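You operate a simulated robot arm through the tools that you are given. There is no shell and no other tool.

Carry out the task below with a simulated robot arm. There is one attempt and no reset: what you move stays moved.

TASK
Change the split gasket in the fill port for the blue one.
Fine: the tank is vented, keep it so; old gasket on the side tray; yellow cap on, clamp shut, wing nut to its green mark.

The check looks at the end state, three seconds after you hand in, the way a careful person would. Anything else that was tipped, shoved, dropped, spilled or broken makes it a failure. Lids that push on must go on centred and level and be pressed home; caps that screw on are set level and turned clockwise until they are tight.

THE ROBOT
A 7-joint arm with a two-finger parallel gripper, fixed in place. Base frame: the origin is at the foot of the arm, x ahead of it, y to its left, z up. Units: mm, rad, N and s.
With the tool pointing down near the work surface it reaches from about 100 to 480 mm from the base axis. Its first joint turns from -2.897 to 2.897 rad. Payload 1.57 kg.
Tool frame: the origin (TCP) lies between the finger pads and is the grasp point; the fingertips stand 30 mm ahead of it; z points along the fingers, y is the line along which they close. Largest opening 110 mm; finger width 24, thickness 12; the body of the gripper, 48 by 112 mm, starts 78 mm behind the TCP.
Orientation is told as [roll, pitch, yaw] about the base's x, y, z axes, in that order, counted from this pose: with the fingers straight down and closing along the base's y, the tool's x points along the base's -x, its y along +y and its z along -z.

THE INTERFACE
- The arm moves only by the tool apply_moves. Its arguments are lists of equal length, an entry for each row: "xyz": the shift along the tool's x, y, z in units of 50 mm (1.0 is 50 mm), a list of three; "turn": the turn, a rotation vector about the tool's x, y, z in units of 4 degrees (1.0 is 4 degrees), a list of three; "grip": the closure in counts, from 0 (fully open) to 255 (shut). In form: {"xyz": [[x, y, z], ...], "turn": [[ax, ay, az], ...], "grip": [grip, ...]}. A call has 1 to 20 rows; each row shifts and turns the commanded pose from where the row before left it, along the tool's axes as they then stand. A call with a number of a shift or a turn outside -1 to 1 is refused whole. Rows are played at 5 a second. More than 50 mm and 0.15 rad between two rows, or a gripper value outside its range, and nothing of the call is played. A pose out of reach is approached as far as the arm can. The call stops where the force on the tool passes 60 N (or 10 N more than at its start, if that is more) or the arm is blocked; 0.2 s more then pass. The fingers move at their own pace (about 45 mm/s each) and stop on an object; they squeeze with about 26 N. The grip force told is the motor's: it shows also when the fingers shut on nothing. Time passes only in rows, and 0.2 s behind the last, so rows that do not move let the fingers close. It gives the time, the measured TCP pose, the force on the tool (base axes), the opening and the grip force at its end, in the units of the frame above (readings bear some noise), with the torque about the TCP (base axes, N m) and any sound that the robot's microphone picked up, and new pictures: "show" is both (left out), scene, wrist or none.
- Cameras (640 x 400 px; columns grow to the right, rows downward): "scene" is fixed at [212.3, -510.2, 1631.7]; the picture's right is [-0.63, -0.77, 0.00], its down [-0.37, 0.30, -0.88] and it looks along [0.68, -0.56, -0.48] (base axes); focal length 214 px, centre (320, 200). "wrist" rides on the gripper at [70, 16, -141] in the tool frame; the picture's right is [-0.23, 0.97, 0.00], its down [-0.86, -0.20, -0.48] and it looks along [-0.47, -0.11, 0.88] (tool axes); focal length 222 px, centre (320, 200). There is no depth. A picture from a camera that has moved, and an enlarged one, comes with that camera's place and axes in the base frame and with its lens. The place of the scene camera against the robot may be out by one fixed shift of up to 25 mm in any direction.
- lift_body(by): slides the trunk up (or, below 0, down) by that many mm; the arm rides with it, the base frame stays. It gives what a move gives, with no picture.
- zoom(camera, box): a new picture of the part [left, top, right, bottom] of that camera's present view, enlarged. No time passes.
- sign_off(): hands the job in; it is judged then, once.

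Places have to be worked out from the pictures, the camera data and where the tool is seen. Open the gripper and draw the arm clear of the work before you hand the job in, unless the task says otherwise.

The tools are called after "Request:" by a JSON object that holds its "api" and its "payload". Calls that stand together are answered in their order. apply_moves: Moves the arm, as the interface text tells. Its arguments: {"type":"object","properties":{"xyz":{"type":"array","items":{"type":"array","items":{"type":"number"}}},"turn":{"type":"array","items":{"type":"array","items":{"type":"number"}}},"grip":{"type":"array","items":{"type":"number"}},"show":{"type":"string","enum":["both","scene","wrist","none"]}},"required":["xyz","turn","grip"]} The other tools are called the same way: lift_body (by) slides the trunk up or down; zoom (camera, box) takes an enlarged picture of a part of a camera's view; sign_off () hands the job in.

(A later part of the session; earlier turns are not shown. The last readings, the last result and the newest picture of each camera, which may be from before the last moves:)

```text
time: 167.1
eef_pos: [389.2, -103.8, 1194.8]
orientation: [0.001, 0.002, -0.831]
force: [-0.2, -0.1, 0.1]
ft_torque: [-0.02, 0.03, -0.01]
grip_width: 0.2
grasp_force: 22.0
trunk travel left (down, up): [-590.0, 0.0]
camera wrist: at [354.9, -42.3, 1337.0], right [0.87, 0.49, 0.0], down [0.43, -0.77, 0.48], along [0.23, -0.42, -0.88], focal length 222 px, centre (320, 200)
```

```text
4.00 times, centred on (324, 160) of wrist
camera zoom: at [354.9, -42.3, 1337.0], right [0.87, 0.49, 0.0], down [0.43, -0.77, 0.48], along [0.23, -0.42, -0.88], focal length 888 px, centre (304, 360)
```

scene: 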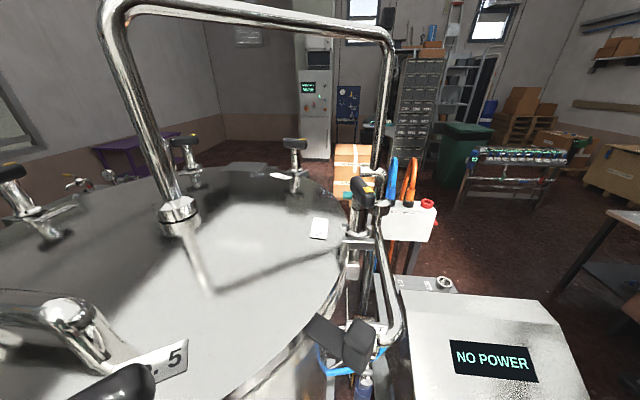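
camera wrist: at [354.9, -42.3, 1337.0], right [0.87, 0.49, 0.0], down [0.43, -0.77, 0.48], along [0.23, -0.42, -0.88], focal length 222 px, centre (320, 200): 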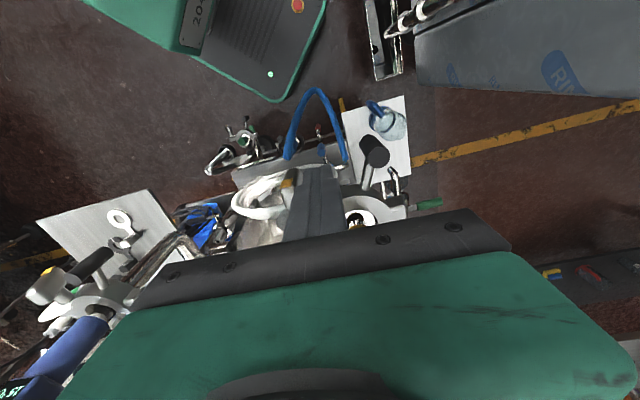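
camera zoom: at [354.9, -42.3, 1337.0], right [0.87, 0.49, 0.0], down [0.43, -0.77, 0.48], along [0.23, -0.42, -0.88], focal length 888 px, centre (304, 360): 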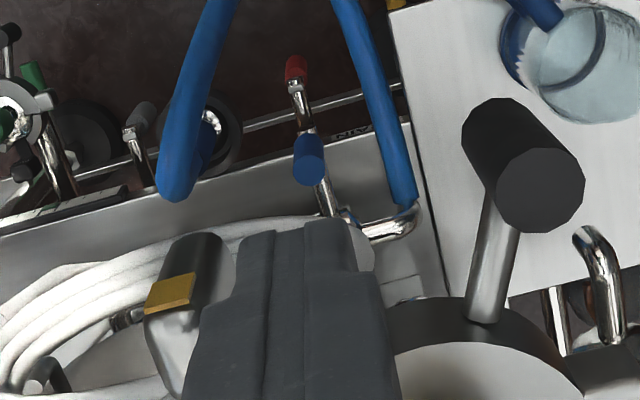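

The stick is beside the bar at the right height. I'll push sideways (tool -y), first 10 mm to contact, then in small steps watching force.

Request:
{"api": "apply_moves", "payload": {"xyz": [[0, -0.1, 0], [0, -0.1, 0], [0, 0, 0]], "turn": [[0, 0, 0], [0, 0, 0], [0, 0, 0]], "grip": [255, 255, 255], "show": "none"}}

Request:
{"api": "apply_moves", "payload": {"xyz": [[0, -0.06, 0], [0, 0, 0]], "turn": [[0, 0, 0], [0, 0, 0]], "grip": [255, 255], "show": "none"}}

Request:
{"api": "apply_moves", "payload": {"xyz": [[0, -0.06, 0], [0, 0, 0]], "turn": [[0, 0, 0], [0, 0, 0]], "grip": [255, 255], "show": "wrist"}}

Request:
{"api": "zoom", "payload": {"camera": "wrist", "box": [260, 110, 388, 210]}}

```text
time: 167.9
eef_pos: [380.2, -111.1, 1195.3]
orientation: [0.001, 0.0, -0.83]
force: [-1.0, -0.3, 0.2]
ft_torque: [0.03, 0.02, -0.01]
grip_width: 0.1
grasp_force: 21.3
trunk travel left (down, up): [-590.0, 0.0]
```

```text
time: 168.5
eef_pos: [378.9, -114.6, 1194.5]
orientation: [0.0, 0.001, -0.831]
force: [0.9, 0.3, 1.8]
ft_torque: [0.0, -0.03, 0.04]
grip_width: 0.0
grasp_force: 21.8
trunk travel left (down, up): [-590.0, 0.0]
```

```text
time: 169.1
eef_pos: [377.1, -115.0, 1193.9]
orientation: [0.0, 0.002, -0.834]
force: [1.7, 1.6, 2.6]
ft_torque: [-0.01, -0.07, 0.0]
grip_width: 0.0
grasp_force: 21.4
trunk travel left (down, up): [-590.0, 0.0]
camera wrist: at [343.1, -53.1, 1336.4], right [0.87, 0.49, 0.0], down [0.43, -0.77, 0.48], along [0.23, -0.42, -0.88], focal length 222 px, centre (320, 200)
```

wrist: 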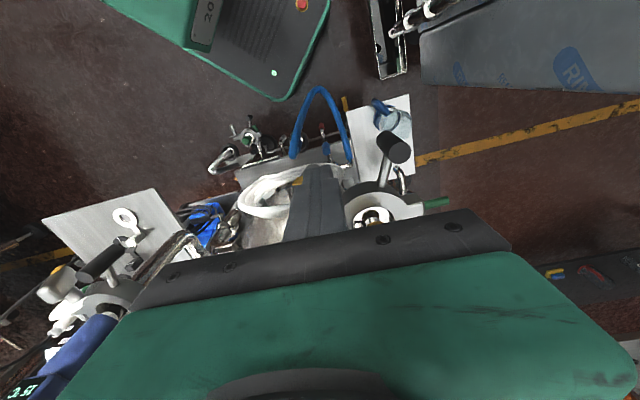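

```text
4.00 times, centred on (324, 160) of wrist
camera zoom: at [343.1, -53.1, 1336.4], right [0.87, 0.49, 0.0], down [0.43, -0.77, 0.48], along [0.23, -0.42, -0.88], focal length 888 px, centre (304, 360)
```

zoom: 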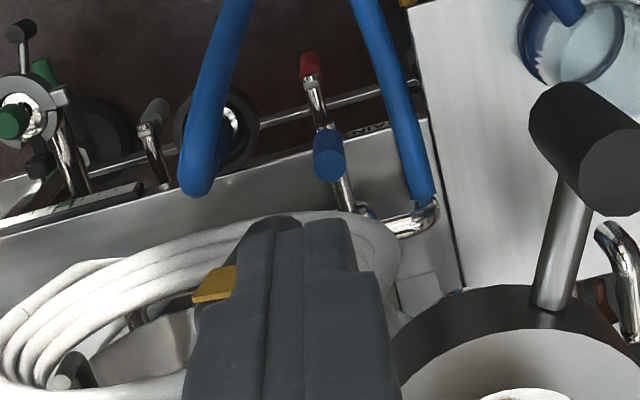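

The bar is turning easily (about 3 N), about 25° so far. I'll continue pushing 15 mm more in small steps.

Request:
{"api": "apply_moves", "payload": {"xyz": [[0, -0.08, 0], [0, -0.08, 0], [0, 0, 0]], "turn": [[0, 0, 0], [0, 0, 0], [0, 0, 0]], "grip": [255, 255, 255], "show": "none"}}

Request:
{"api": "apply_moves", "payload": {"xyz": [[0, -0.07, 0], [0, -0.07, 0], [0, 0, 0]], "turn": [[0, 0, 0], [0, 0, 0], [0, 0, 0]], "grip": [255, 255, 255], "show": "wrist"}}

Request:
{"api": "zoom", "payload": {"camera": "wrist", "box": [250, 110, 378, 210]}}

```text
time: 169.9
eef_pos: [371.5, -121.7, 1193.9]
orientation: [-0.001, 0.002, -0.835]
force: [0.0, 0.1, 2.0]
ft_torque: [-0.04, 0.0, 0.0]
grip_width: 0.0
grasp_force: 21.0
trunk travel left (down, up): [-590.0, 0.0]
```

```text
time: 170.7
eef_pos: [364.8, -128.2, 1193.1]
orientation: [0.0, 0.001, -0.83]
force: [-0.3, 0.2, -0.2]
ft_torque: [0.02, 0.01, 0.0]
grip_width: 0.1
grasp_force: 21.6
trunk travel left (down, up): [-590.0, 0.0]
camera wrist: at [332.3, -64.3, 1336.5], right [0.87, 0.49, 0.0], down [0.43, -0.77, 0.48], along [0.23, -0.42, -0.88], focal length 222 px, centre (320, 200)
```

wrist: 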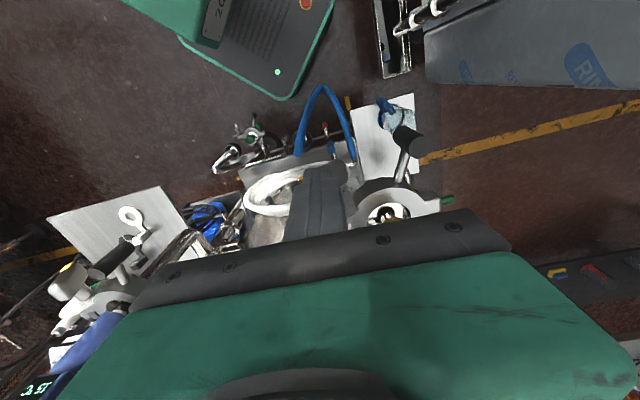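

```text
4.00 times, centred on (314, 160) of wrist
camera zoom: at [332.3, -64.3, 1336.5], right [0.87, 0.49, 0.0], down [0.43, -0.77, 0.48], along [0.23, -0.42, -0.88], focal length 888 px, centre (344, 360)
```

zoom: 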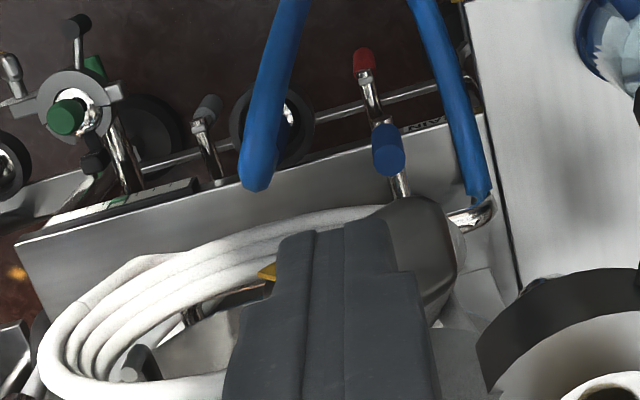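

The bar has swung so its tail shows on the right. I'll lift the stick 45 mm and look at the bar's angle.

Request:
{"api": "apply_moves", "payload": {"xyz": [[0, 0, -0.9], [0, 0.6, 0], [0, 0.6, 0], [0, 0, 0]], "turn": [[0, 0, 0], [0, 0, 0], [0, 0, 0], [0, 0, 0]], "grip": [255, 255, 255, 255], "show": "wrist"}}

Request:
{"api": "zoom", "payload": {"camera": "wrist", "box": [230, 110, 358, 210]}}

```text
time: 171.7
eef_pos: [409.7, -87.3, 1238.6]
orientation: [0.0, 0.001, -0.831]
force: [0.4, 0.0, -0.5]
ft_torque: [0.03, 0.03, -0.01]
grip_width: 0.0
grasp_force: 21.3
trunk travel left (down, up): [-590.0, 0.0]
camera wrist: at [376.5, -24.3, 1381.4], right [0.87, 0.49, 0.0], down [0.43, -0.77, 0.48], along [0.23, -0.42, -0.88], focal length 222 px, centre (320, 200)
```

wrist: 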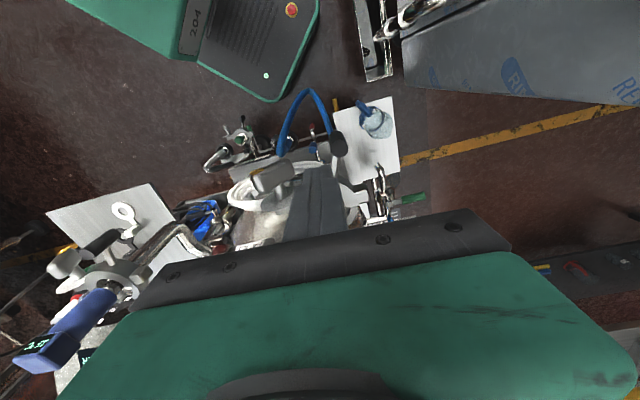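

```text
4.00 times, centred on (294, 160) of wrist
camera zoom: at [376.5, -24.3, 1381.4], right [0.87, 0.49, 0.0], down [0.43, -0.77, 0.48], along [0.23, -0.42, -0.88], focal length 888 px, centre (424, 360)
```

zoom: 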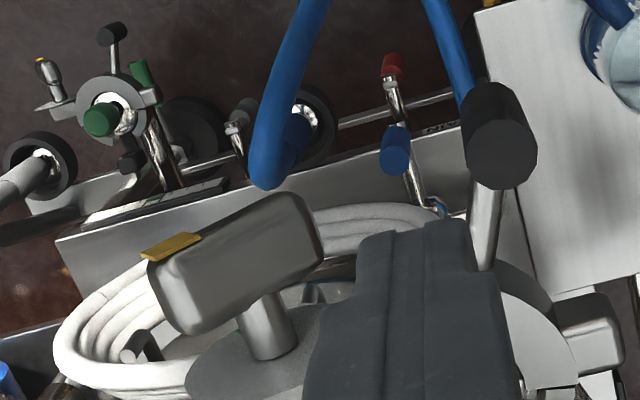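

The bar is at about 72°, with the yellow end out to the viewer's right. Next I'll press it down from above: position the stick over the yellow end, about 26 mm lateral of the axis, then lower in small steps.

Request:
{"api": "apply_moves", "payload": {"xyz": [[-0.042, -0.83, 0], [-0.042, -0.83, 0], [0, 0, 0.7], [0, 0, 0]], "turn": [[0, 0, 0], [0, 0, 0], [0, 0, 0], [0, 0, 0]], "grip": [255, 255, 255, 255], "show": "wrist"}}

Request:
{"api": "zoom", "payload": {"camera": "wrist", "box": [260, 110, 388, 210]}}

```text
time: 172.7
eef_pos: [351.7, -145.6, 1204.3]
orientation: [0.001, -0.001, -0.831]
force: [0.1, -0.6, -0.2]
ft_torque: [0.02, 0.02, -0.01]
grip_width: 0.2
grasp_force: 21.2
trunk travel left (down, up): [-590.0, 0.0]
camera wrist: at [318.5, -82.4, 1347.7], right [0.87, 0.49, 0.0], down [0.43, -0.77, 0.48], along [0.23, -0.42, -0.88], focal length 222 px, centre (320, 200)
```

wrist: 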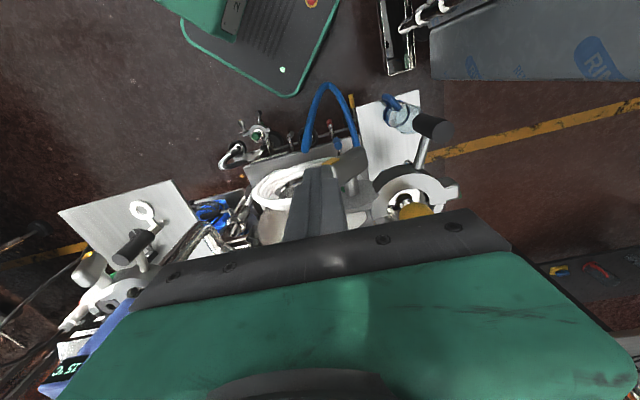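

```text
4.00 times, centred on (324, 160) of wrist
camera zoom: at [318.5, -82.4, 1347.7], right [0.87, 0.49, 0.0], down [0.43, -0.77, 0.48], along [0.23, -0.42, -0.88], focal length 888 px, centre (304, 360)
```

zoom: 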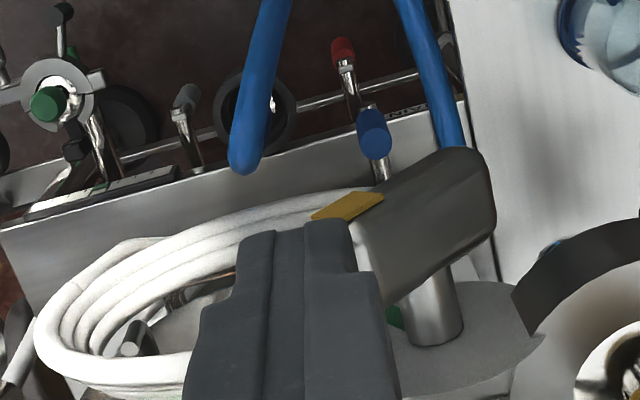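

The stick is above the yellow end. I'll press down in steps.

Request:
{"api": "apply_moves", "payload": {"xyz": [[0, 0, 0.12], [0, 0, 0.1], [0, 0, 0]], "turn": [[0, 0, 0], [0, 0, 0], [0, 0, 0]], "grip": [255, 255, 255], "show": "none"}}

Request:
{"api": "apply_moves", "payload": {"xyz": [[0, 0, 0.08], [0, 0, 0.08], [0, 0, 0]], "turn": [[0, 0, 0], [0, 0, 0], [0, 0, 0]], "grip": [255, 255, 255], "show": "wrist"}}

Request:
{"api": "zoom", "payload": {"camera": "wrist", "box": [260, 110, 388, 210]}}

```text
time: 173.5
eef_pos: [350.7, -145.9, 1194.5]
orientation: [0.0, -0.001, -0.832]
force: [-5.3, -1.5, 8.7]
ft_torque: [-0.01, 0.06, 0.03]
grip_width: 0.1
grasp_force: 21.4
trunk travel left (down, up): [-590.0, 0.0]
```

```text
time: 174.3
eef_pos: [351.8, -145.2, 1184.8]
orientation: [0.0, 0.001, -0.829]
force: [-0.6, 0.4, -0.1]
ft_torque: [0.02, 0.02, 0.02]
grip_width: 0.0
grasp_force: 21.8
trunk travel left (down, up): [-590.0, 0.0]
camera wrist: at [318.0, -82.4, 1327.1], right [0.87, 0.49, 0.0], down [0.43, -0.77, 0.48], along [0.23, -0.42, -0.88], focal length 222 px, centre (320, 200)
```

wrist: 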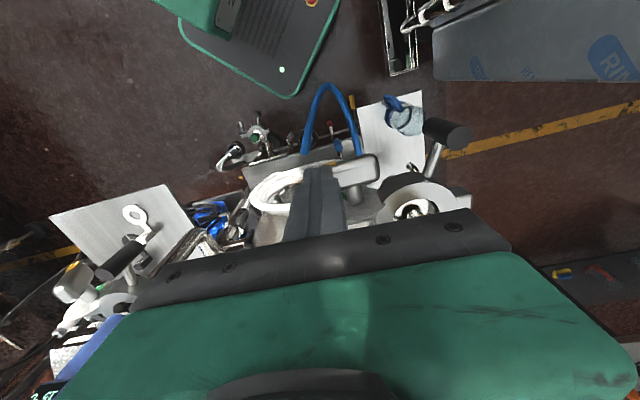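

```text
4.00 times, centred on (324, 160) of wrist
camera zoom: at [318.0, -82.4, 1327.1], right [0.87, 0.49, 0.0], down [0.43, -0.77, 0.48], along [0.23, -0.42, -0.88], focal length 888 px, centre (304, 360)
```

zoom: 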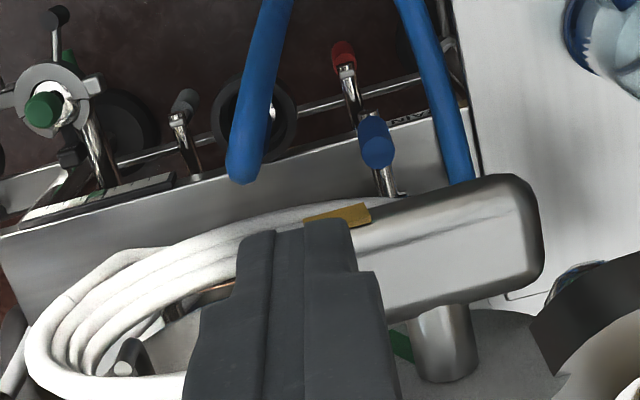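

Request:
{"api": "apply_moves", "payload": {"xyz": [[0, 0, 0.08], [0, 0, 0.08], [0, 0, 0]], "turn": [[0, 0, 0], [0, 0, 0], [0, 0, 0]], "grip": [255, 255, 255], "show": "wrist"}}

Request:
{"api": "zoom", "payload": {"camera": "wrist", "box": [260, 110, 388, 210]}}

```text
time: 175.1
eef_pos: [350.9, -145.4, 1177.1]
orientation: [0.0, -0.001, -0.833]
force: [-4.3, -4.5, 7.3]
ft_torque: [-0.09, 0.11, 0.05]
grip_width: 0.0
grasp_force: 21.1
trunk travel left (down, up): [-590.0, 0.0]
camera wrist: at [317.0, -83.3, 1319.9], right [0.87, 0.49, 0.0], down [0.43, -0.77, 0.48], along [0.23, -0.42, -0.88], focal length 222 px, centre (320, 200)
```

wrist: 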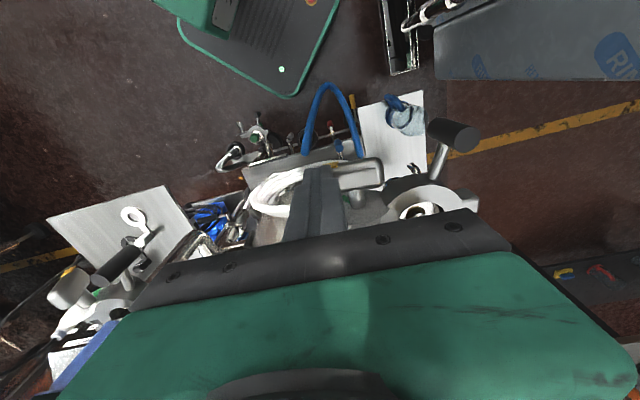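

```text
4.00 times, centred on (324, 160) of wrist
camera zoom: at [317.0, -83.3, 1319.9], right [0.87, 0.49, 0.0], down [0.43, -0.77, 0.48], along [0.23, -0.42, -0.88], focal length 888 px, centre (304, 360)
```

zoom: 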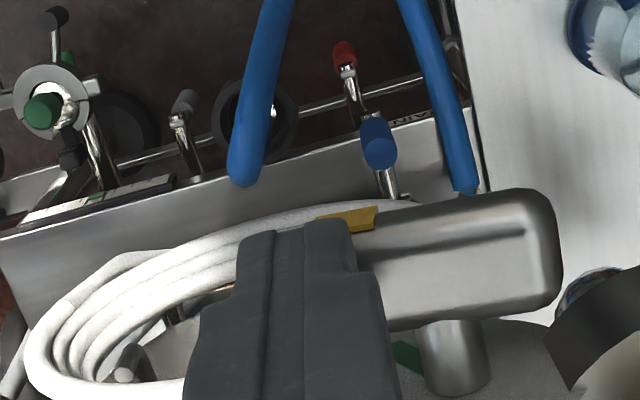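

Request:
{"api": "apply_moves", "payload": {"xyz": [[0, 0, 0.08], [0, 0, 0.08], [0, 0, 0]], "turn": [[0, 0, 0], [0, 0, 0], [0, 0, 0]], "grip": [255, 255, 255], "show": "wrist"}}

Request:
{"api": "zoom", "payload": {"camera": "wrist", "box": [260, 110, 388, 210]}}

```text
time: 175.9
eef_pos: [350.9, -145.6, 1168.9]
orientation: [0.002, 0.002, -0.83]
force: [-6.7, -8.9, 3.9]
ft_torque: [-0.23, 0.19, 0.03]
grip_width: 0.0
grasp_force: 21.4
trunk travel left (down, up): [-590.0, 0.0]
camera wrist: at [316.8, -83.3, 1311.9], right [0.87, 0.49, 0.0], down [0.43, -0.77, 0.48], along [0.23, -0.42, -0.88], focal length 222 px, centre (320, 200)
```

wrist: 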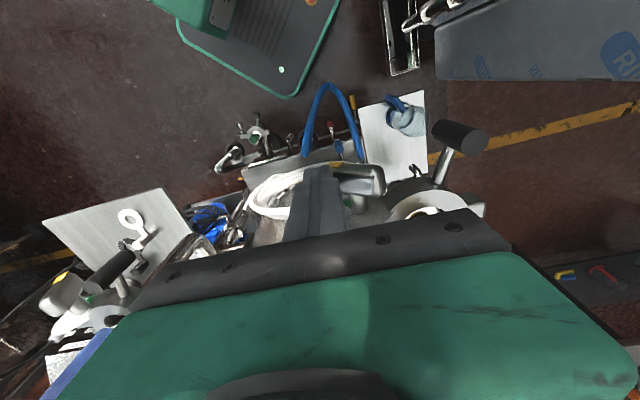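

```text
4.00 times, centred on (324, 160) of wrist
camera zoom: at [316.8, -83.3, 1311.9], right [0.87, 0.49, 0.0], down [0.43, -0.77, 0.48], along [0.23, -0.42, -0.88], focal length 888 px, centre (304, 360)
```

zoom: 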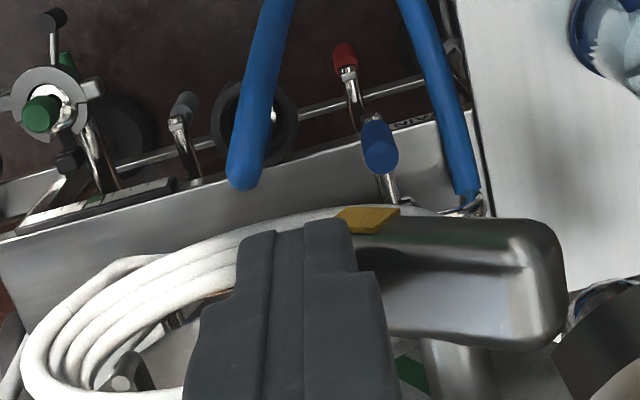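

I'll lift and step aside to measure the bar's angle against the green mark.

Request:
{"api": "apply_moves", "payload": {"xyz": [[0, 0, -0.9], [0, 0, -0.9], [0.3, -0.9, 0], [0, 0, 0]], "turn": [[0, 0, 0], [0, 0, 0], [0, 0, 0], [0, 0, 0]], "grip": [255, 255, 255, 255], "show": "wrist"}}

Request:
{"api": "zoom", "payload": {"camera": "wrist", "box": [310, 120, 438, 220]}}

```text
time: 176.9
eef_pos: [308.7, -164.0, 1258.8]
orientation: [0.0, 0.001, -0.831]
force: [-1.2, -0.5, 0.0]
ft_torque: [-0.02, -0.01, -0.04]
grip_width: 0.2
grasp_force: 20.5
trunk travel left (down, up): [-590.0, 0.0]
camera wrist: at [274.8, -101.1, 1400.8], right [0.87, 0.49, 0.0], down [0.43, -0.77, 0.48], along [0.23, -0.42, -0.88], focal length 222 px, centre (320, 200)
```

wrist: 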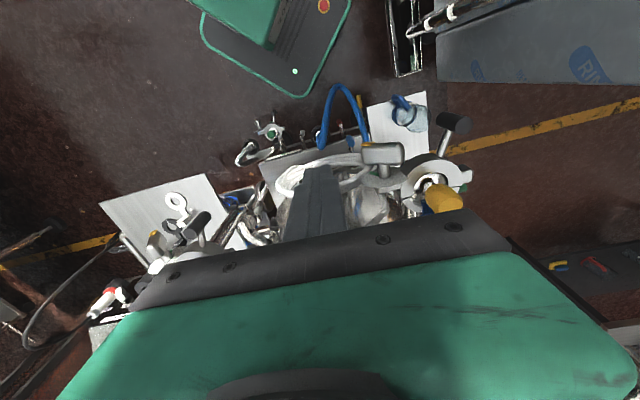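

```text
4.00 times, centred on (374, 170) of wrist
camera zoom: at [274.8, -101.1, 1400.8], right [0.87, 0.49, 0.0], down [0.43, -0.77, 0.48], along [0.23, -0.42, -0.88], focal length 888 px, centre (104, 320)
```

zoom: 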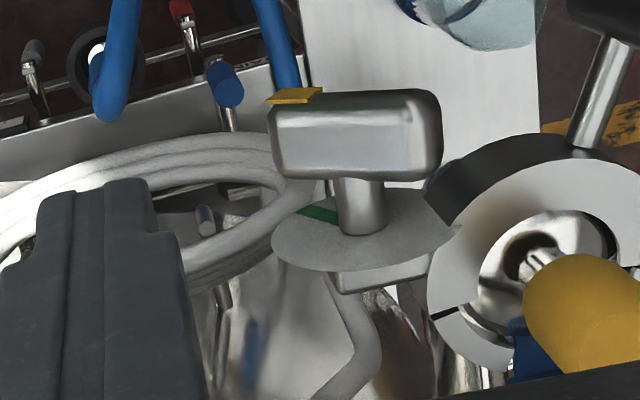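

Request:
{"api": "zoom", "payload": {"camera": "wrist", "box": [340, 135, 420, 195]}}

Request:
{"api": "zoom", "payload": {"camera": "wrist", "box": [130, 190, 226, 270]}}

```text
6.67 times, centred on (380, 165) of wrist
camera zoom: at [274.8, -101.1, 1400.8], right [0.87, 0.49, 0.0], down [0.43, -0.77, 0.48], along [0.23, -0.42, -0.88], focal length 1481 px, centre (-80, 433)
```

zoom: 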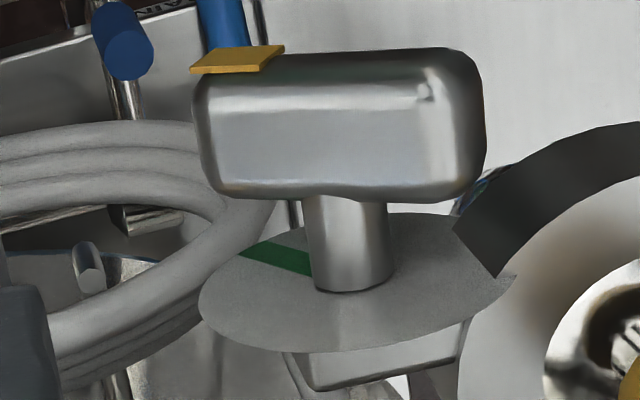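

```text
5.00 times, centred on (178, 230) of wrist
camera zoom: at [274.8, -101.1, 1400.8], right [0.87, 0.49, 0.0], down [0.43, -0.77, 0.48], along [0.23, -0.42, -0.88], focal length 1111 px, centre (1030, 50)
```

zoom: 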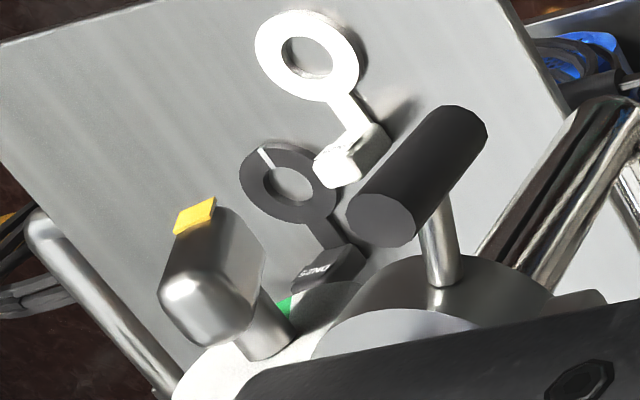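

The bar looks close to the mark, but I want a near-axial view to measure the angle properly. I'll go back to the tilted viewpoint that worked before: move back, lower the trunk 120, and tilt about 30°.

Request:
{"api": "apply_moves", "payload": {"xyz": [[0.77, 0.336, -0.2], [0.77, 0.336, -0.2], [0.77, 0.336, -0.2], [0.77, 0.336, -0.2], [0, 0, 0]], "turn": [[0, 0, 0], [0, 0, 0], [0, 0, 0], [0, 0, 0], [0, 0, 0]], "grip": [255, 255, 255, 255, 255], "show": "none"}}

Request:
{"api": "lift_body", "payload": {"by": -120}}

```text
time: 178.1
eef_pos: [254.3, -6.3, 1299.5]
orientation: [0.001, 0.001, -0.832]
force: [-0.1, -0.4, -0.3]
ft_torque: [0.02, -0.05, 0.0]
grip_width: 0.0
grasp_force: 21.1
trunk travel left (down, up): [-590.0, 0.0]
```

```text
time: 179.6
eef_pos: [259.8, -5.2, 1162.5]
orientation: [-0.049, 0.049, -0.832]
force: [0.3, -0.1, -0.8]
ft_torque: [0.0, -0.03, -0.02]
grip_width: 0.0
grasp_force: 21.0
trunk travel left (down, up): [-470.0, 120.0]
```

Request:
{"api": "apply_moves", "payload": {"xyz": [[0, 0, -0.9], [0, 0, -0.9], [0, 0, -0.4], [0, 0, 0], [0, 0, 0], [0, 0, 0], [0, 0, 0], [0, 0, 0], [0, 0, 0], [0, 0, 0], [0, 0, 0], [0, 0, 0]], "turn": [[0, 0, 0], [0, 0, 0], [-0.7, -0.7, 0], [0, -1, 0], [0, -1, 0], [0, -1, 0], [0, -1, 0], [0, -1, 0], [0, -1, 0], [0, -1, 0], [0, -0.5, 0], [0, 0, 0]], "grip": [255, 255, 255, 255, 255, 255, 255, 255, 255, 255, 255, 255], "show": "wrist"}}

Request:
{"api": "zoom", "payload": {"camera": "wrist", "box": [290, 140, 418, 230]}}

```text
time: 182.2
eef_pos: [263.1, -7.4, 1279.5]
orientation: [0.021, -0.548, -0.849]
force: [0.3, 0.1, -0.7]
ft_torque: [0.0, 0.03, 0.0]
grip_width: 0.1
grasp_force: 21.4
trunk travel left (down, up): [-470.0, 120.0]
camera wrist: at [185.2, 101.8, 1365.9], right [0.85, 0.51, 0.14], down [0.16, -0.5, 0.85], along [0.5, -0.7, -0.51], focal length 222 px, centre (320, 200)
```

wrist: 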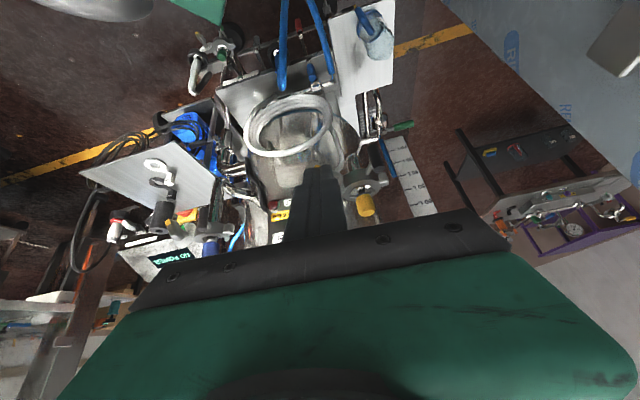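

```text
4.44 times, centred on (354, 185) of wrist
camera zoom: at [185.2, 101.8, 1365.9], right [0.85, 0.51, 0.14], down [0.16, -0.5, 0.85], along [0.5, -0.7, -0.51], focal length 987 px, centre (169, 267)
```

zoom: 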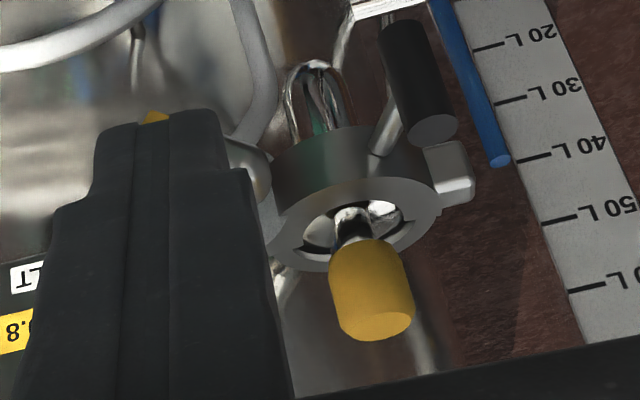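

The reach worked, but the closed fingers block the nut. I'll open them to look between.

Request:
{"api": "apply_moves", "payload": {"xyz": [[0, 0, 0], [0, 0, 0], [0, 0, 0], [0, 0, 0], [0, 0, 0]], "turn": [[0, 0, 0], [0, 0, 0], [0, 0, 0], [0, 0, 0], [0, 0, 0]], "grip": [0, 0, 0, 0, 0], "show": "none"}}

Request:
{"api": "zoom", "payload": {"camera": "wrist", "box": [280, 150, 376, 220]}}

Request:
{"api": "zoom", "payload": {"camera": "wrist", "box": [140, 180, 236, 250]}}

```text
time: 183.4
eef_pos: [262.5, -5.4, 1279.9]
orientation: [0.021, -0.548, -0.841]
force: [0.6, 0.0, -0.2]
ft_torque: [0.01, 0.02, -0.01]
grip_width: 104.2
grasp_force: 0.0
trunk travel left (down, up): [-470.0, 120.0]
```

```text
5.71 times, centred on (328, 185) of wrist
camera zoom: at [184.2, 102.7, 1366.2], right [0.85, 0.51, 0.14], down [0.17, -0.5, 0.85], along [0.5, -0.7, -0.51], focal length 1269 px, centre (274, 286)
```

zoom: 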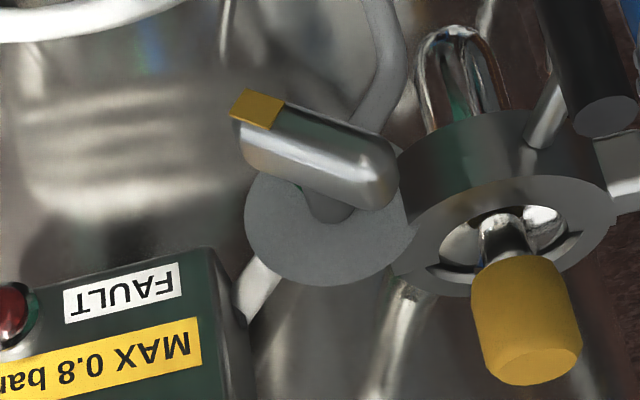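

```text
5.71 times, centred on (188, 215) of wrist
camera zoom: at [184.2, 102.7, 1366.2], right [0.85, 0.51, 0.14], down [0.17, -0.5, 0.85], along [0.5, -0.7, -0.51], focal length 1269 px, centre (1074, 114)
```

zoom: 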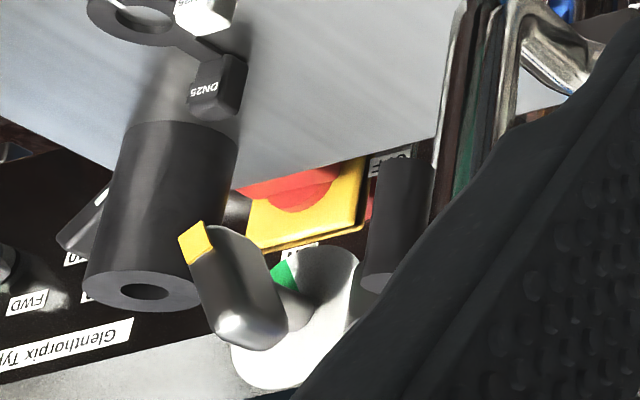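

A clear near-axial view. The bar's yellow end is at about 131°, while the thermometer's tightened reference sits at about 147° on its mark. I'll zoom further to measure precisely.

Request:
{"api": "zoom", "payload": {"camera": "wrist", "box": [308, 160, 362, 210]}}

Request:
{"api": "zoom", "payload": {"camera": "wrist", "box": [162, 190, 222, 250]}}

```text
8.00 times, centred on (335, 185) of wrist
camera zoom: at [184.2, 102.7, 1366.2], right [0.85, 0.51, 0.14], down [0.17, -0.5, 0.85], along [0.5, -0.7, -0.51], focal length 1777 px, centre (200, 320)
```

zoom: 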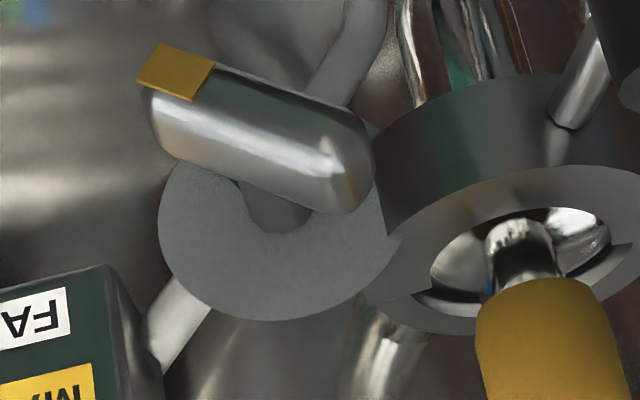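

```text
6.67 times, centred on (192, 220) of wrist
camera zoom: at [184.2, 102.7, 1366.2], right [0.85, 0.51, 0.14], down [0.17, -0.5, 0.85], along [0.5, -0.7, -0.51], focal length 1481 px, centre (1173, 67)
```

zoom: 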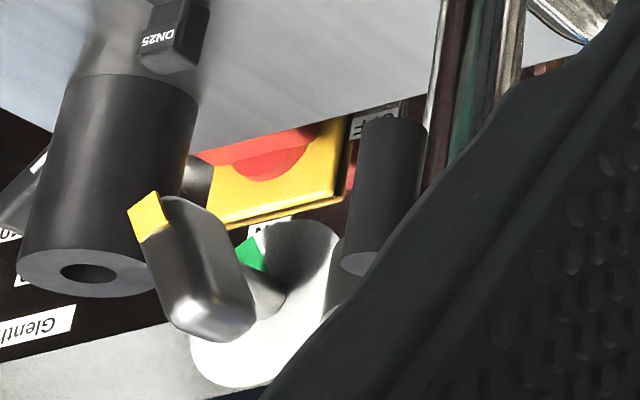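

Measured: the pointer is at about 129°, target about 147°, so about 18° more. The stick probably dragged the bar back when I lifted it, so this time I'll withdraw sideways first. I'll level the tool, raise the trunk, close the fingers and return.

Request:
{"api": "apply_moves", "payload": {"xyz": [[0, 0, 0], [0, 0, 0], [0, 0, 0], [0, 0, 0], [0, 0, 0], [0, 0, 0], [0, 0, 0], [0, 0, 0], [0, 0, 0], [0, 0, 0]], "turn": [[0.3, 0.98, 0], [0, 0.98, 0], [0, 0.98, 0], [0, 0.98, 0], [0, 0.98, 0], [0, 0.98, 0], [0, 0.98, 0], [0, 0.98, 0], [0, 0, -0.1], [0, 0, 0]], "grip": [255, 255, 255, 255, 255, 255, 255, 255, 255, 255], "show": "none"}}

Request:
{"api": "lift_body", "payload": {"by": 120}}

```text
time: 185.6
eef_pos: [254.8, -6.3, 1290.6]
orientation: [0.033, -0.026, -0.833]
force: [-0.1, -0.4, -0.8]
ft_torque: [0.0, -0.02, 0.01]
grip_width: 0.2
grasp_force: 21.0
trunk travel left (down, up): [-470.0, 120.0]
```

```text
time: 187.1
eef_pos: [254.4, -6.9, 1409.9]
orientation: [0.029, -0.023, -0.834]
force: [0.5, 0.3, 0.6]
ft_torque: [0.02, 0.0, 0.01]
grip_width: 0.3
grasp_force: 20.9
trunk travel left (down, up): [-590.0, 0.0]
```

Request:
{"api": "apply_moves", "payload": {"xyz": [[0, 0, 0], [-0.558, -0.072, 0.567], [-0.558, -0.072, 0.567], [-0.558, -0.072, 0.567], [-0.558, -0.072, 0.567], [-0.558, -0.072, 0.567], [-0.558, -0.072, 0.567], [0, 0, 0]], "turn": [[0.43, 0.36, 0], [0, 0, 0], [0, 0, 0], [0, 0, 0], [0, 0, 0], [0, 0, 0], [0, 0, 0], [0, 0, 0]], "grip": [255, 255, 255, 255, 255, 255, 255, 255], "show": "wrist"}}

Request:
{"api": "zoom", "payload": {"camera": "wrist", "box": [260, 90, 388, 200]}}

```text
time: 188.9
eef_pos: [349.3, -144.9, 1241.8]
orientation: [0.001, 0.001, -0.834]
force: [0.2, 0.7, 0.5]
ft_torque: [0.02, -0.03, 0.0]
grip_width: 0.1
grasp_force: 21.4
trunk travel left (down, up): [-590.0, 0.0]
camera wrist: at [315.9, -81.9, 1384.0], right [0.87, 0.49, 0.0], down [0.43, -0.77, 0.48], along [0.23, -0.42, -0.88], focal length 222 px, centre (320, 200)
```

wrist: 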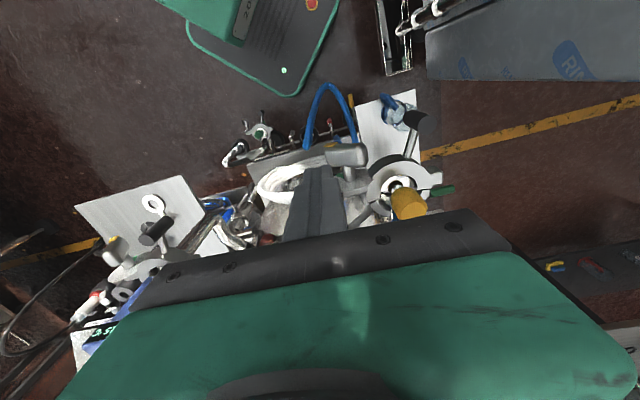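

```text
3.64 times, centred on (324, 145) of wrist
camera zoom: at [315.9, -81.9, 1384.0], right [0.87, 0.49, 0.0], down [0.43, -0.77, 0.48], along [0.23, -0.42, -0.88], focal length 808 px, centre (306, 400)
```

zoom: 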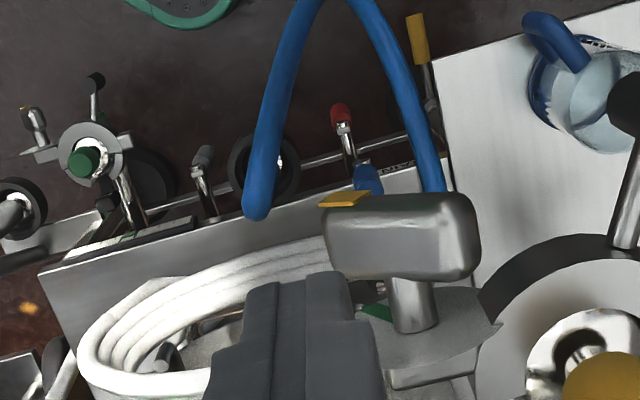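

The stick is above the pointer side. I'll descend to just above contact, then press in 2 mm steps.

Request:
{"api": "apply_moves", "payload": {"xyz": [[0, 0, 0.6], [0, 0, 0.6], [0, 0, 0]], "turn": [[0, 0, 0], [0, 0, 0], [0, 0, 0]], "grip": [255, 255, 255], "show": "none"}}

Request:
{"api": "apply_moves", "payload": {"xyz": [[0, 0, 0.05], [0, 0, 0]], "turn": [[0, 0, 0], [0, 0, 0]], "grip": [255, 255], "show": "none"}}

Request:
{"api": "apply_moves", "payload": {"xyz": [[0, 0, 0.05], [0, 0, 0]], "turn": [[0, 0, 0], [0, 0, 0]], "grip": [255, 255], "show": "none"}}

Request:
{"api": "zoom", "payload": {"camera": "wrist", "box": [280, 110, 408, 210]}}

```text
time: 189.7
eef_pos: [349.8, -144.4, 1180.3]
orientation: [-0.001, 0.001, -0.835]
force: [-0.2, -0.3, -0.4]
ft_torque: [-0.01, -0.01, -0.02]
grip_width: 0.2
grasp_force: 21.2
trunk travel left (down, up): [-590.0, 0.0]
```

```text
time: 190.3
eef_pos: [350.9, -145.3, 1177.2]
orientation: [0.0, 0.001, -0.834]
force: [-0.1, 0.0, 0.3]
ft_torque: [0.01, 0.02, -0.02]
grip_width: 0.2
grasp_force: 21.7
trunk travel left (down, up): [-590.0, 0.0]
```

```text
time: 190.9
eef_pos: [351.7, -145.9, 1175.3]
orientation: [0.0, 0.002, -0.834]
force: [-0.3, -0.3, -0.4]
ft_torque: [0.0, -0.03, 0.03]
grip_width: 0.0
grasp_force: 21.3
trunk travel left (down, up): [-590.0, 0.0]
```

```text
4.00 times, centred on (344, 160) of wrist
camera zoom: at [317.6, -82.8, 1318.3], right [0.87, 0.49, 0.0], down [0.43, -0.77, 0.48], along [0.23, -0.42, -0.88], focal length 888 px, centre (224, 360)
```

zoom: 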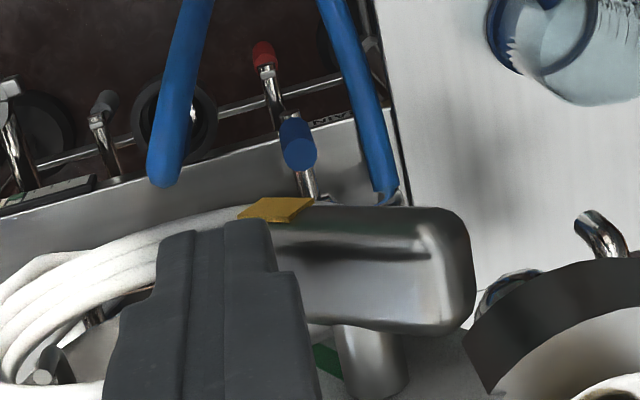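

No contact yet; the finger tips are narrower than nominal. I'll lift 11 mm, shift 10 mm closer to the nut axis, and press again.

Request:
{"api": "apply_moves", "payload": {"xyz": [[0, 0, -0.22], [0, 0.2, 0], [0, 0, 0.14], [0, 0, 0]], "turn": [[0, 0, 0], [0, 0, 0], [0, 0, 0], [0, 0, 0]], "grip": [255, 255, 255, 255], "show": "none"}}

Request:
{"api": "apply_moves", "payload": {"xyz": [[0, 0, 0.04], [0, 0, 0]], "turn": [[0, 0, 0], [0, 0, 0]], "grip": [255, 255], "show": "none"}}

Request:
{"api": "apply_moves", "payload": {"xyz": [[0, 0, 0.04], [0, 0, 0]], "turn": [[0, 0, 0], [0, 0, 0]], "grip": [255, 255], "show": "none"}}

Request:
{"api": "zoom", "payload": {"camera": "wrist", "box": [280, 110, 408, 210]}}

```text
time: 191.9
eef_pos: [358.1, -138.8, 1179.8]
orientation: [0.001, 0.002, -0.833]
force: [0.0, -1.0, -0.5]
ft_torque: [-0.02, 0.01, 0.01]
grip_width: 0.0
grasp_force: 21.9
trunk travel left (down, up): [-590.0, 0.0]
```

```text
time: 192.5
eef_pos: [358.5, -138.4, 1178.0]
orientation: [0.003, 0.0, -0.835]
force: [-0.4, -0.9, 4.7]
ft_torque: [0.02, -0.03, 0.0]
grip_width: 0.0
grasp_force: 21.3
trunk travel left (down, up): [-590.0, 0.0]
```

```text
time: 193.1
eef_pos: [357.1, -139.8, 1176.2]
orientation: [0.001, -0.003, -0.836]
force: [-0.5, -2.9, 19.5]
ft_torque: [0.09, -0.03, 0.03]
grip_width: 0.0
grasp_force: 21.1
trunk travel left (down, up): [-590.0, 0.0]
```

```text
4.00 times, centred on (344, 160) of wrist
camera zoom: at [323.4, -76.3, 1319.1], right [0.87, 0.48, 0.0], down [0.42, -0.77, 0.48], along [0.23, -0.42, -0.88], focal length 888 px, centre (224, 360)
```

zoom: 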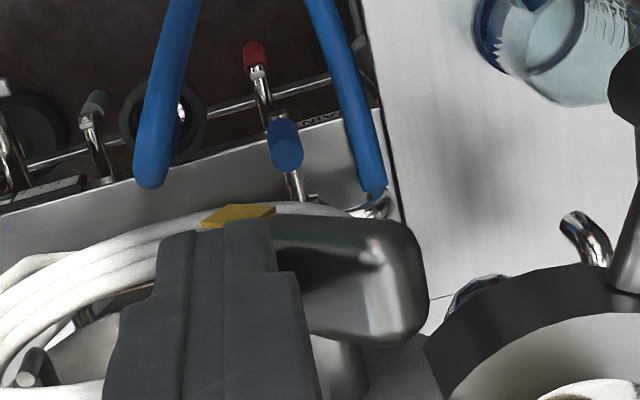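

Contact now at 20 N, and the nut is getting stiffer, as expected toward tight. I'll continue in small steps.

Request:
{"api": "apply_moves", "payload": {"xyz": [[0, 0, 0.03], [0, 0, 0]], "turn": [[0, 0, 0], [0, 0, 0]], "grip": [255, 255], "show": "none"}}

Request:
{"api": "apply_moves", "payload": {"xyz": [[0, 0, 0.03], [0, 0, 0]], "turn": [[0, 0, 0], [0, 0, 0]], "grip": [255, 255], "show": "none"}}

Request:
{"api": "zoom", "payload": {"camera": "wrist", "box": [280, 110, 408, 210]}}

```text
time: 193.7
eef_pos: [355.7, -139.8, 1173.6]
orientation: [0.002, -0.001, -0.838]
force: [-6.7, -11.2, 21.1]
ft_torque: [-0.09, 0.13, 0.01]
grip_width: 0.0
grasp_force: 20.8
trunk travel left (down, up): [-590.0, 0.0]
```

```text
time: 194.3
eef_pos: [356.9, -140.3, 1172.0]
orientation: [0.003, 0.002, -0.836]
force: [-11.3, -15.0, 15.9]
ft_torque: [-0.32, 0.21, 0.03]
grip_width: 0.0
grasp_force: 21.1
trunk travel left (down, up): [-590.0, 0.0]
```

```text
4.00 times, centred on (344, 160) of wrist
camera zoom: at [322.4, -77.7, 1314.3], right [0.88, 0.48, 0.0], down [0.43, -0.77, 0.48], along [0.23, -0.42, -0.88], focal length 888 px, centre (224, 360)
```

zoom: 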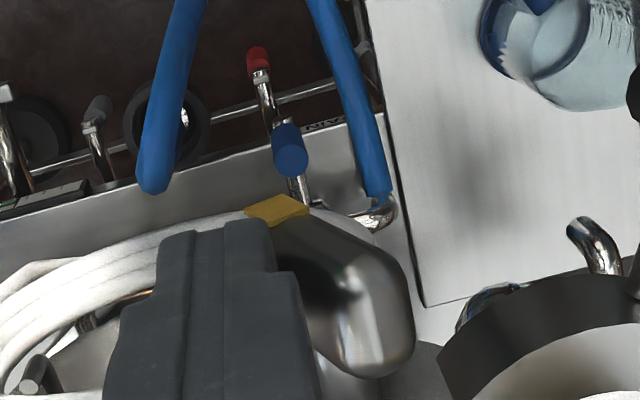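

The bar has turned noticeably further. I'll withdraw sideways first (away from the nut), then lift and measure.

Request:
{"api": "apply_moves", "payload": {"xyz": [[0, -0.3, 0], [0, -0.4, 0], [0, 0, -0.9], [0, 0, -0.9], [0.3, -0.25, 0], [0, 0, 0]], "turn": [[0, 0, 0], [0, 0, 0], [0, 0, 0], [0, 0, 0], [0, 0, 0], [0, 0, 0]], "grip": [255, 255, 255, 255, 255, 255], "show": "wrist"}}

Request:
{"api": "zoom", "payload": {"camera": "wrist", "box": [340, 125, 420, 185]}}

```text
time: 195.7
eef_pos: [312.2, -160.3, 1260.4]
orientation: [-0.001, 0.001, -0.835]
force: [-0.4, 0.2, -0.3]
ft_torque: [0.03, 0.01, 0.0]
grip_width: 0.0
grasp_force: 21.7
trunk travel left (down, up): [-590.0, 0.0]
camera wrist: at [279.3, -97.2, 1403.1], right [0.87, 0.49, 0.0], down [0.43, -0.77, 0.48], along [0.23, -0.42, -0.88], focal length 222 px, centre (320, 200)
```

wrist: 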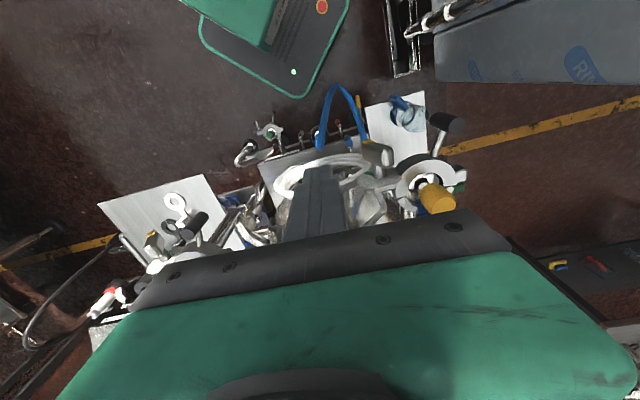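

```text
6.67 times, centred on (380, 155) of wrist
camera zoom: at [279.3, -97.2, 1403.1], right [0.87, 0.49, 0.0], down [0.43, -0.77, 0.48], along [0.23, -0.42, -0.88], focal length 1481 px, centre (-80, 500)
```

zoom: 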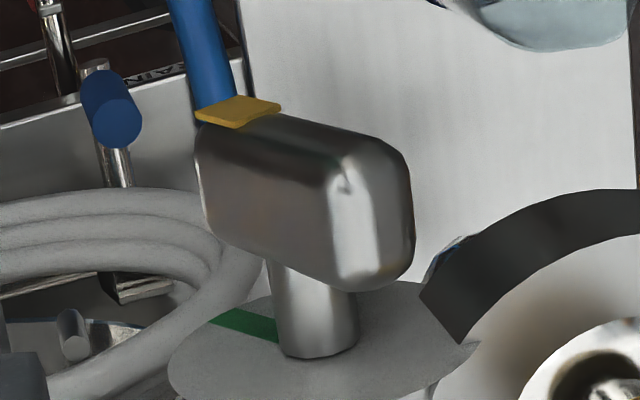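

The pointer has now gone past, to about 160° against the mark's 143-147°. I'll bring it back gently by pushing the upper end from the other side: position the stick right of the bar's top at tip height z 1164, then move in 1 mm steps.

Request:
{"api": "apply_moves", "payload": {"xyz": [[-0.139, 0.442, 0], [-0.139, 0.442, 0], [0, 0, 0.66], [0, 0, 0.66], [0, 0, 0]], "turn": [[0, 0, 0], [0, 0, 0], [0, 0, 0], [0, 0, 0], [0, 0, 0]], "grip": [255, 255, 255, 255, 255], "show": "none"}}

Request:
{"api": "zoom", "payload": {"camera": "wrist", "box": [280, 110, 408, 210]}}

```text
time: 196.9
eef_pos: [353.9, -141.3, 1195.0]
orientation: [0.002, 0.002, -0.833]
force: [0.7, 0.6, 0.5]
ft_torque: [-0.02, 0.02, -0.03]
grip_width: 0.0
grasp_force: 21.2
trunk travel left (down, up): [-590.0, 0.0]
```

```text
4.00 times, centred on (344, 160) of wrist
camera zoom: at [320.7, -78.3, 1337.0], right [0.87, 0.49, 0.0], down [0.43, -0.77, 0.48], along [0.23, -0.42, -0.88], focal length 888 px, centre (224, 360)
```

zoom: 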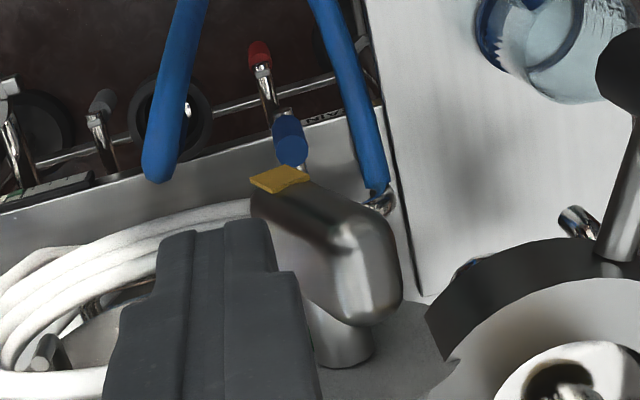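

Request:
{"api": "apply_moves", "payload": {"xyz": [[0, 0.1, 0], [0, 0.1, 0], [0, 0, 0]], "turn": [[0, 0, 0], [0, 0, 0], [0, 0, 0]], "grip": [255, 255, 255], "show": "none"}}

Request:
{"api": "apply_moves", "payload": {"xyz": [[0, 0.03, 0], [0, 0, 0]], "turn": [[0, 0, 0], [0, 0, 0]], "grip": [255, 255], "show": "none"}}

Request:
{"api": "apply_moves", "payload": {"xyz": [[0, 0.03, 0], [0, 0, 0]], "turn": [[0, 0, 0], [0, 0, 0]], "grip": [255, 255], "show": "none"}}

Request:
{"api": "zoom", "payload": {"camera": "wrist", "box": [280, 110, 408, 210]}}

```text
time: 197.7
eef_pos: [361.1, -133.5, 1195.9]
orientation: [0.001, 0.001, -0.835]
force: [-1.3, -2.0, -0.8]
ft_torque: [-0.03, 0.04, -0.02]
grip_width: 0.0
grasp_force: 21.5
trunk travel left (down, up): [-590.0, 0.0]
```

```text
time: 198.3
eef_pos: [363.6, -131.0, 1194.8]
orientation: [-0.001, 0.002, -0.833]
force: [-3.3, -2.7, -1.2]
ft_torque: [-0.09, 0.13, 0.02]
grip_width: 0.0
grasp_force: 21.6
trunk travel left (down, up): [-590.0, 0.0]
```

```text
time: 198.9
eef_pos: [364.8, -132.1, 1194.4]
orientation: [-0.001, 0.001, -0.835]
force: [-3.2, -1.5, -0.7]
ft_torque: [0.0, 0.1, 0.04]
grip_width: 0.0
grasp_force: 21.6
trunk travel left (down, up): [-590.0, 0.0]
```

```text
4.00 times, centred on (344, 160) of wrist
camera zoom: at [331.1, -68.8, 1338.4], right [0.87, 0.49, 0.0], down [0.43, -0.77, 0.48], along [0.23, -0.42, -0.88], focal length 888 px, centre (224, 360)
```

zoom: 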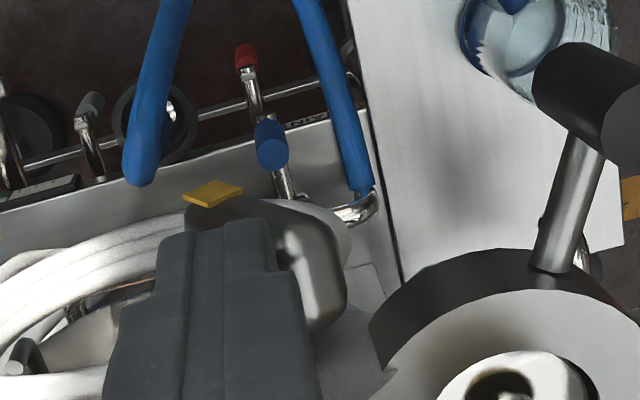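

Contact came early and the bar has moved back by a few millimetres. I'll withdraw sideways, lift, and measure again.

Request:
{"api": "apply_moves", "payload": {"xyz": [[0, -0.3, 0], [0, -0.4, 0], [0, 0, -0.65], [0, 0, -0.65], [0.27, -0.35, 0], [0, 0, 0]], "turn": [[0, 0, 0], [0, 0, 0], [0, 0, 0], [0, 0, 0], [0, 0, 0], [0, 0, 0]], "grip": [255, 255, 255, 255, 255, 255], "show": "wrist"}}

Request:
{"api": "zoom", "payload": {"camera": "wrist", "box": [340, 125, 420, 185]}}

```text
time: 200.3
eef_pos: [316.8, -156.3, 1262.3]
orientation: [0.001, 0.002, -0.836]
force: [0.0, -0.5, 0.1]
ft_torque: [0.02, 0.0, -0.01]
grip_width: 0.2
grasp_force: 21.9
trunk travel left (down, up): [-590.0, 0.0]
camera wrist: at [282.9, -93.1, 1404.0], right [0.87, 0.49, 0.0], down [0.43, -0.77, 0.48], along [0.23, -0.42, -0.88], focal length 222 px, centre (320, 200)
```

wrist: 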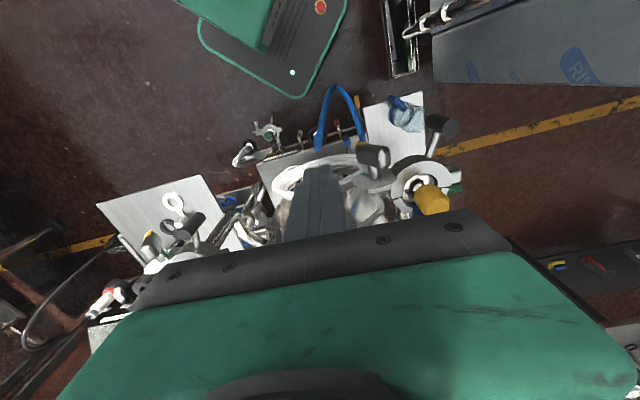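

```text
6.67 times, centred on (380, 155) of wrist
camera zoom: at [282.9, -93.1, 1404.0], right [0.87, 0.49, 0.0], down [0.43, -0.77, 0.48], along [0.23, -0.42, -0.88], focal length 1481 px, centre (-80, 500)
```

zoom: 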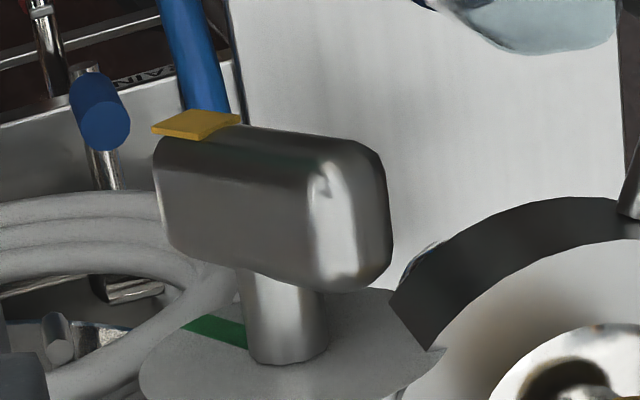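

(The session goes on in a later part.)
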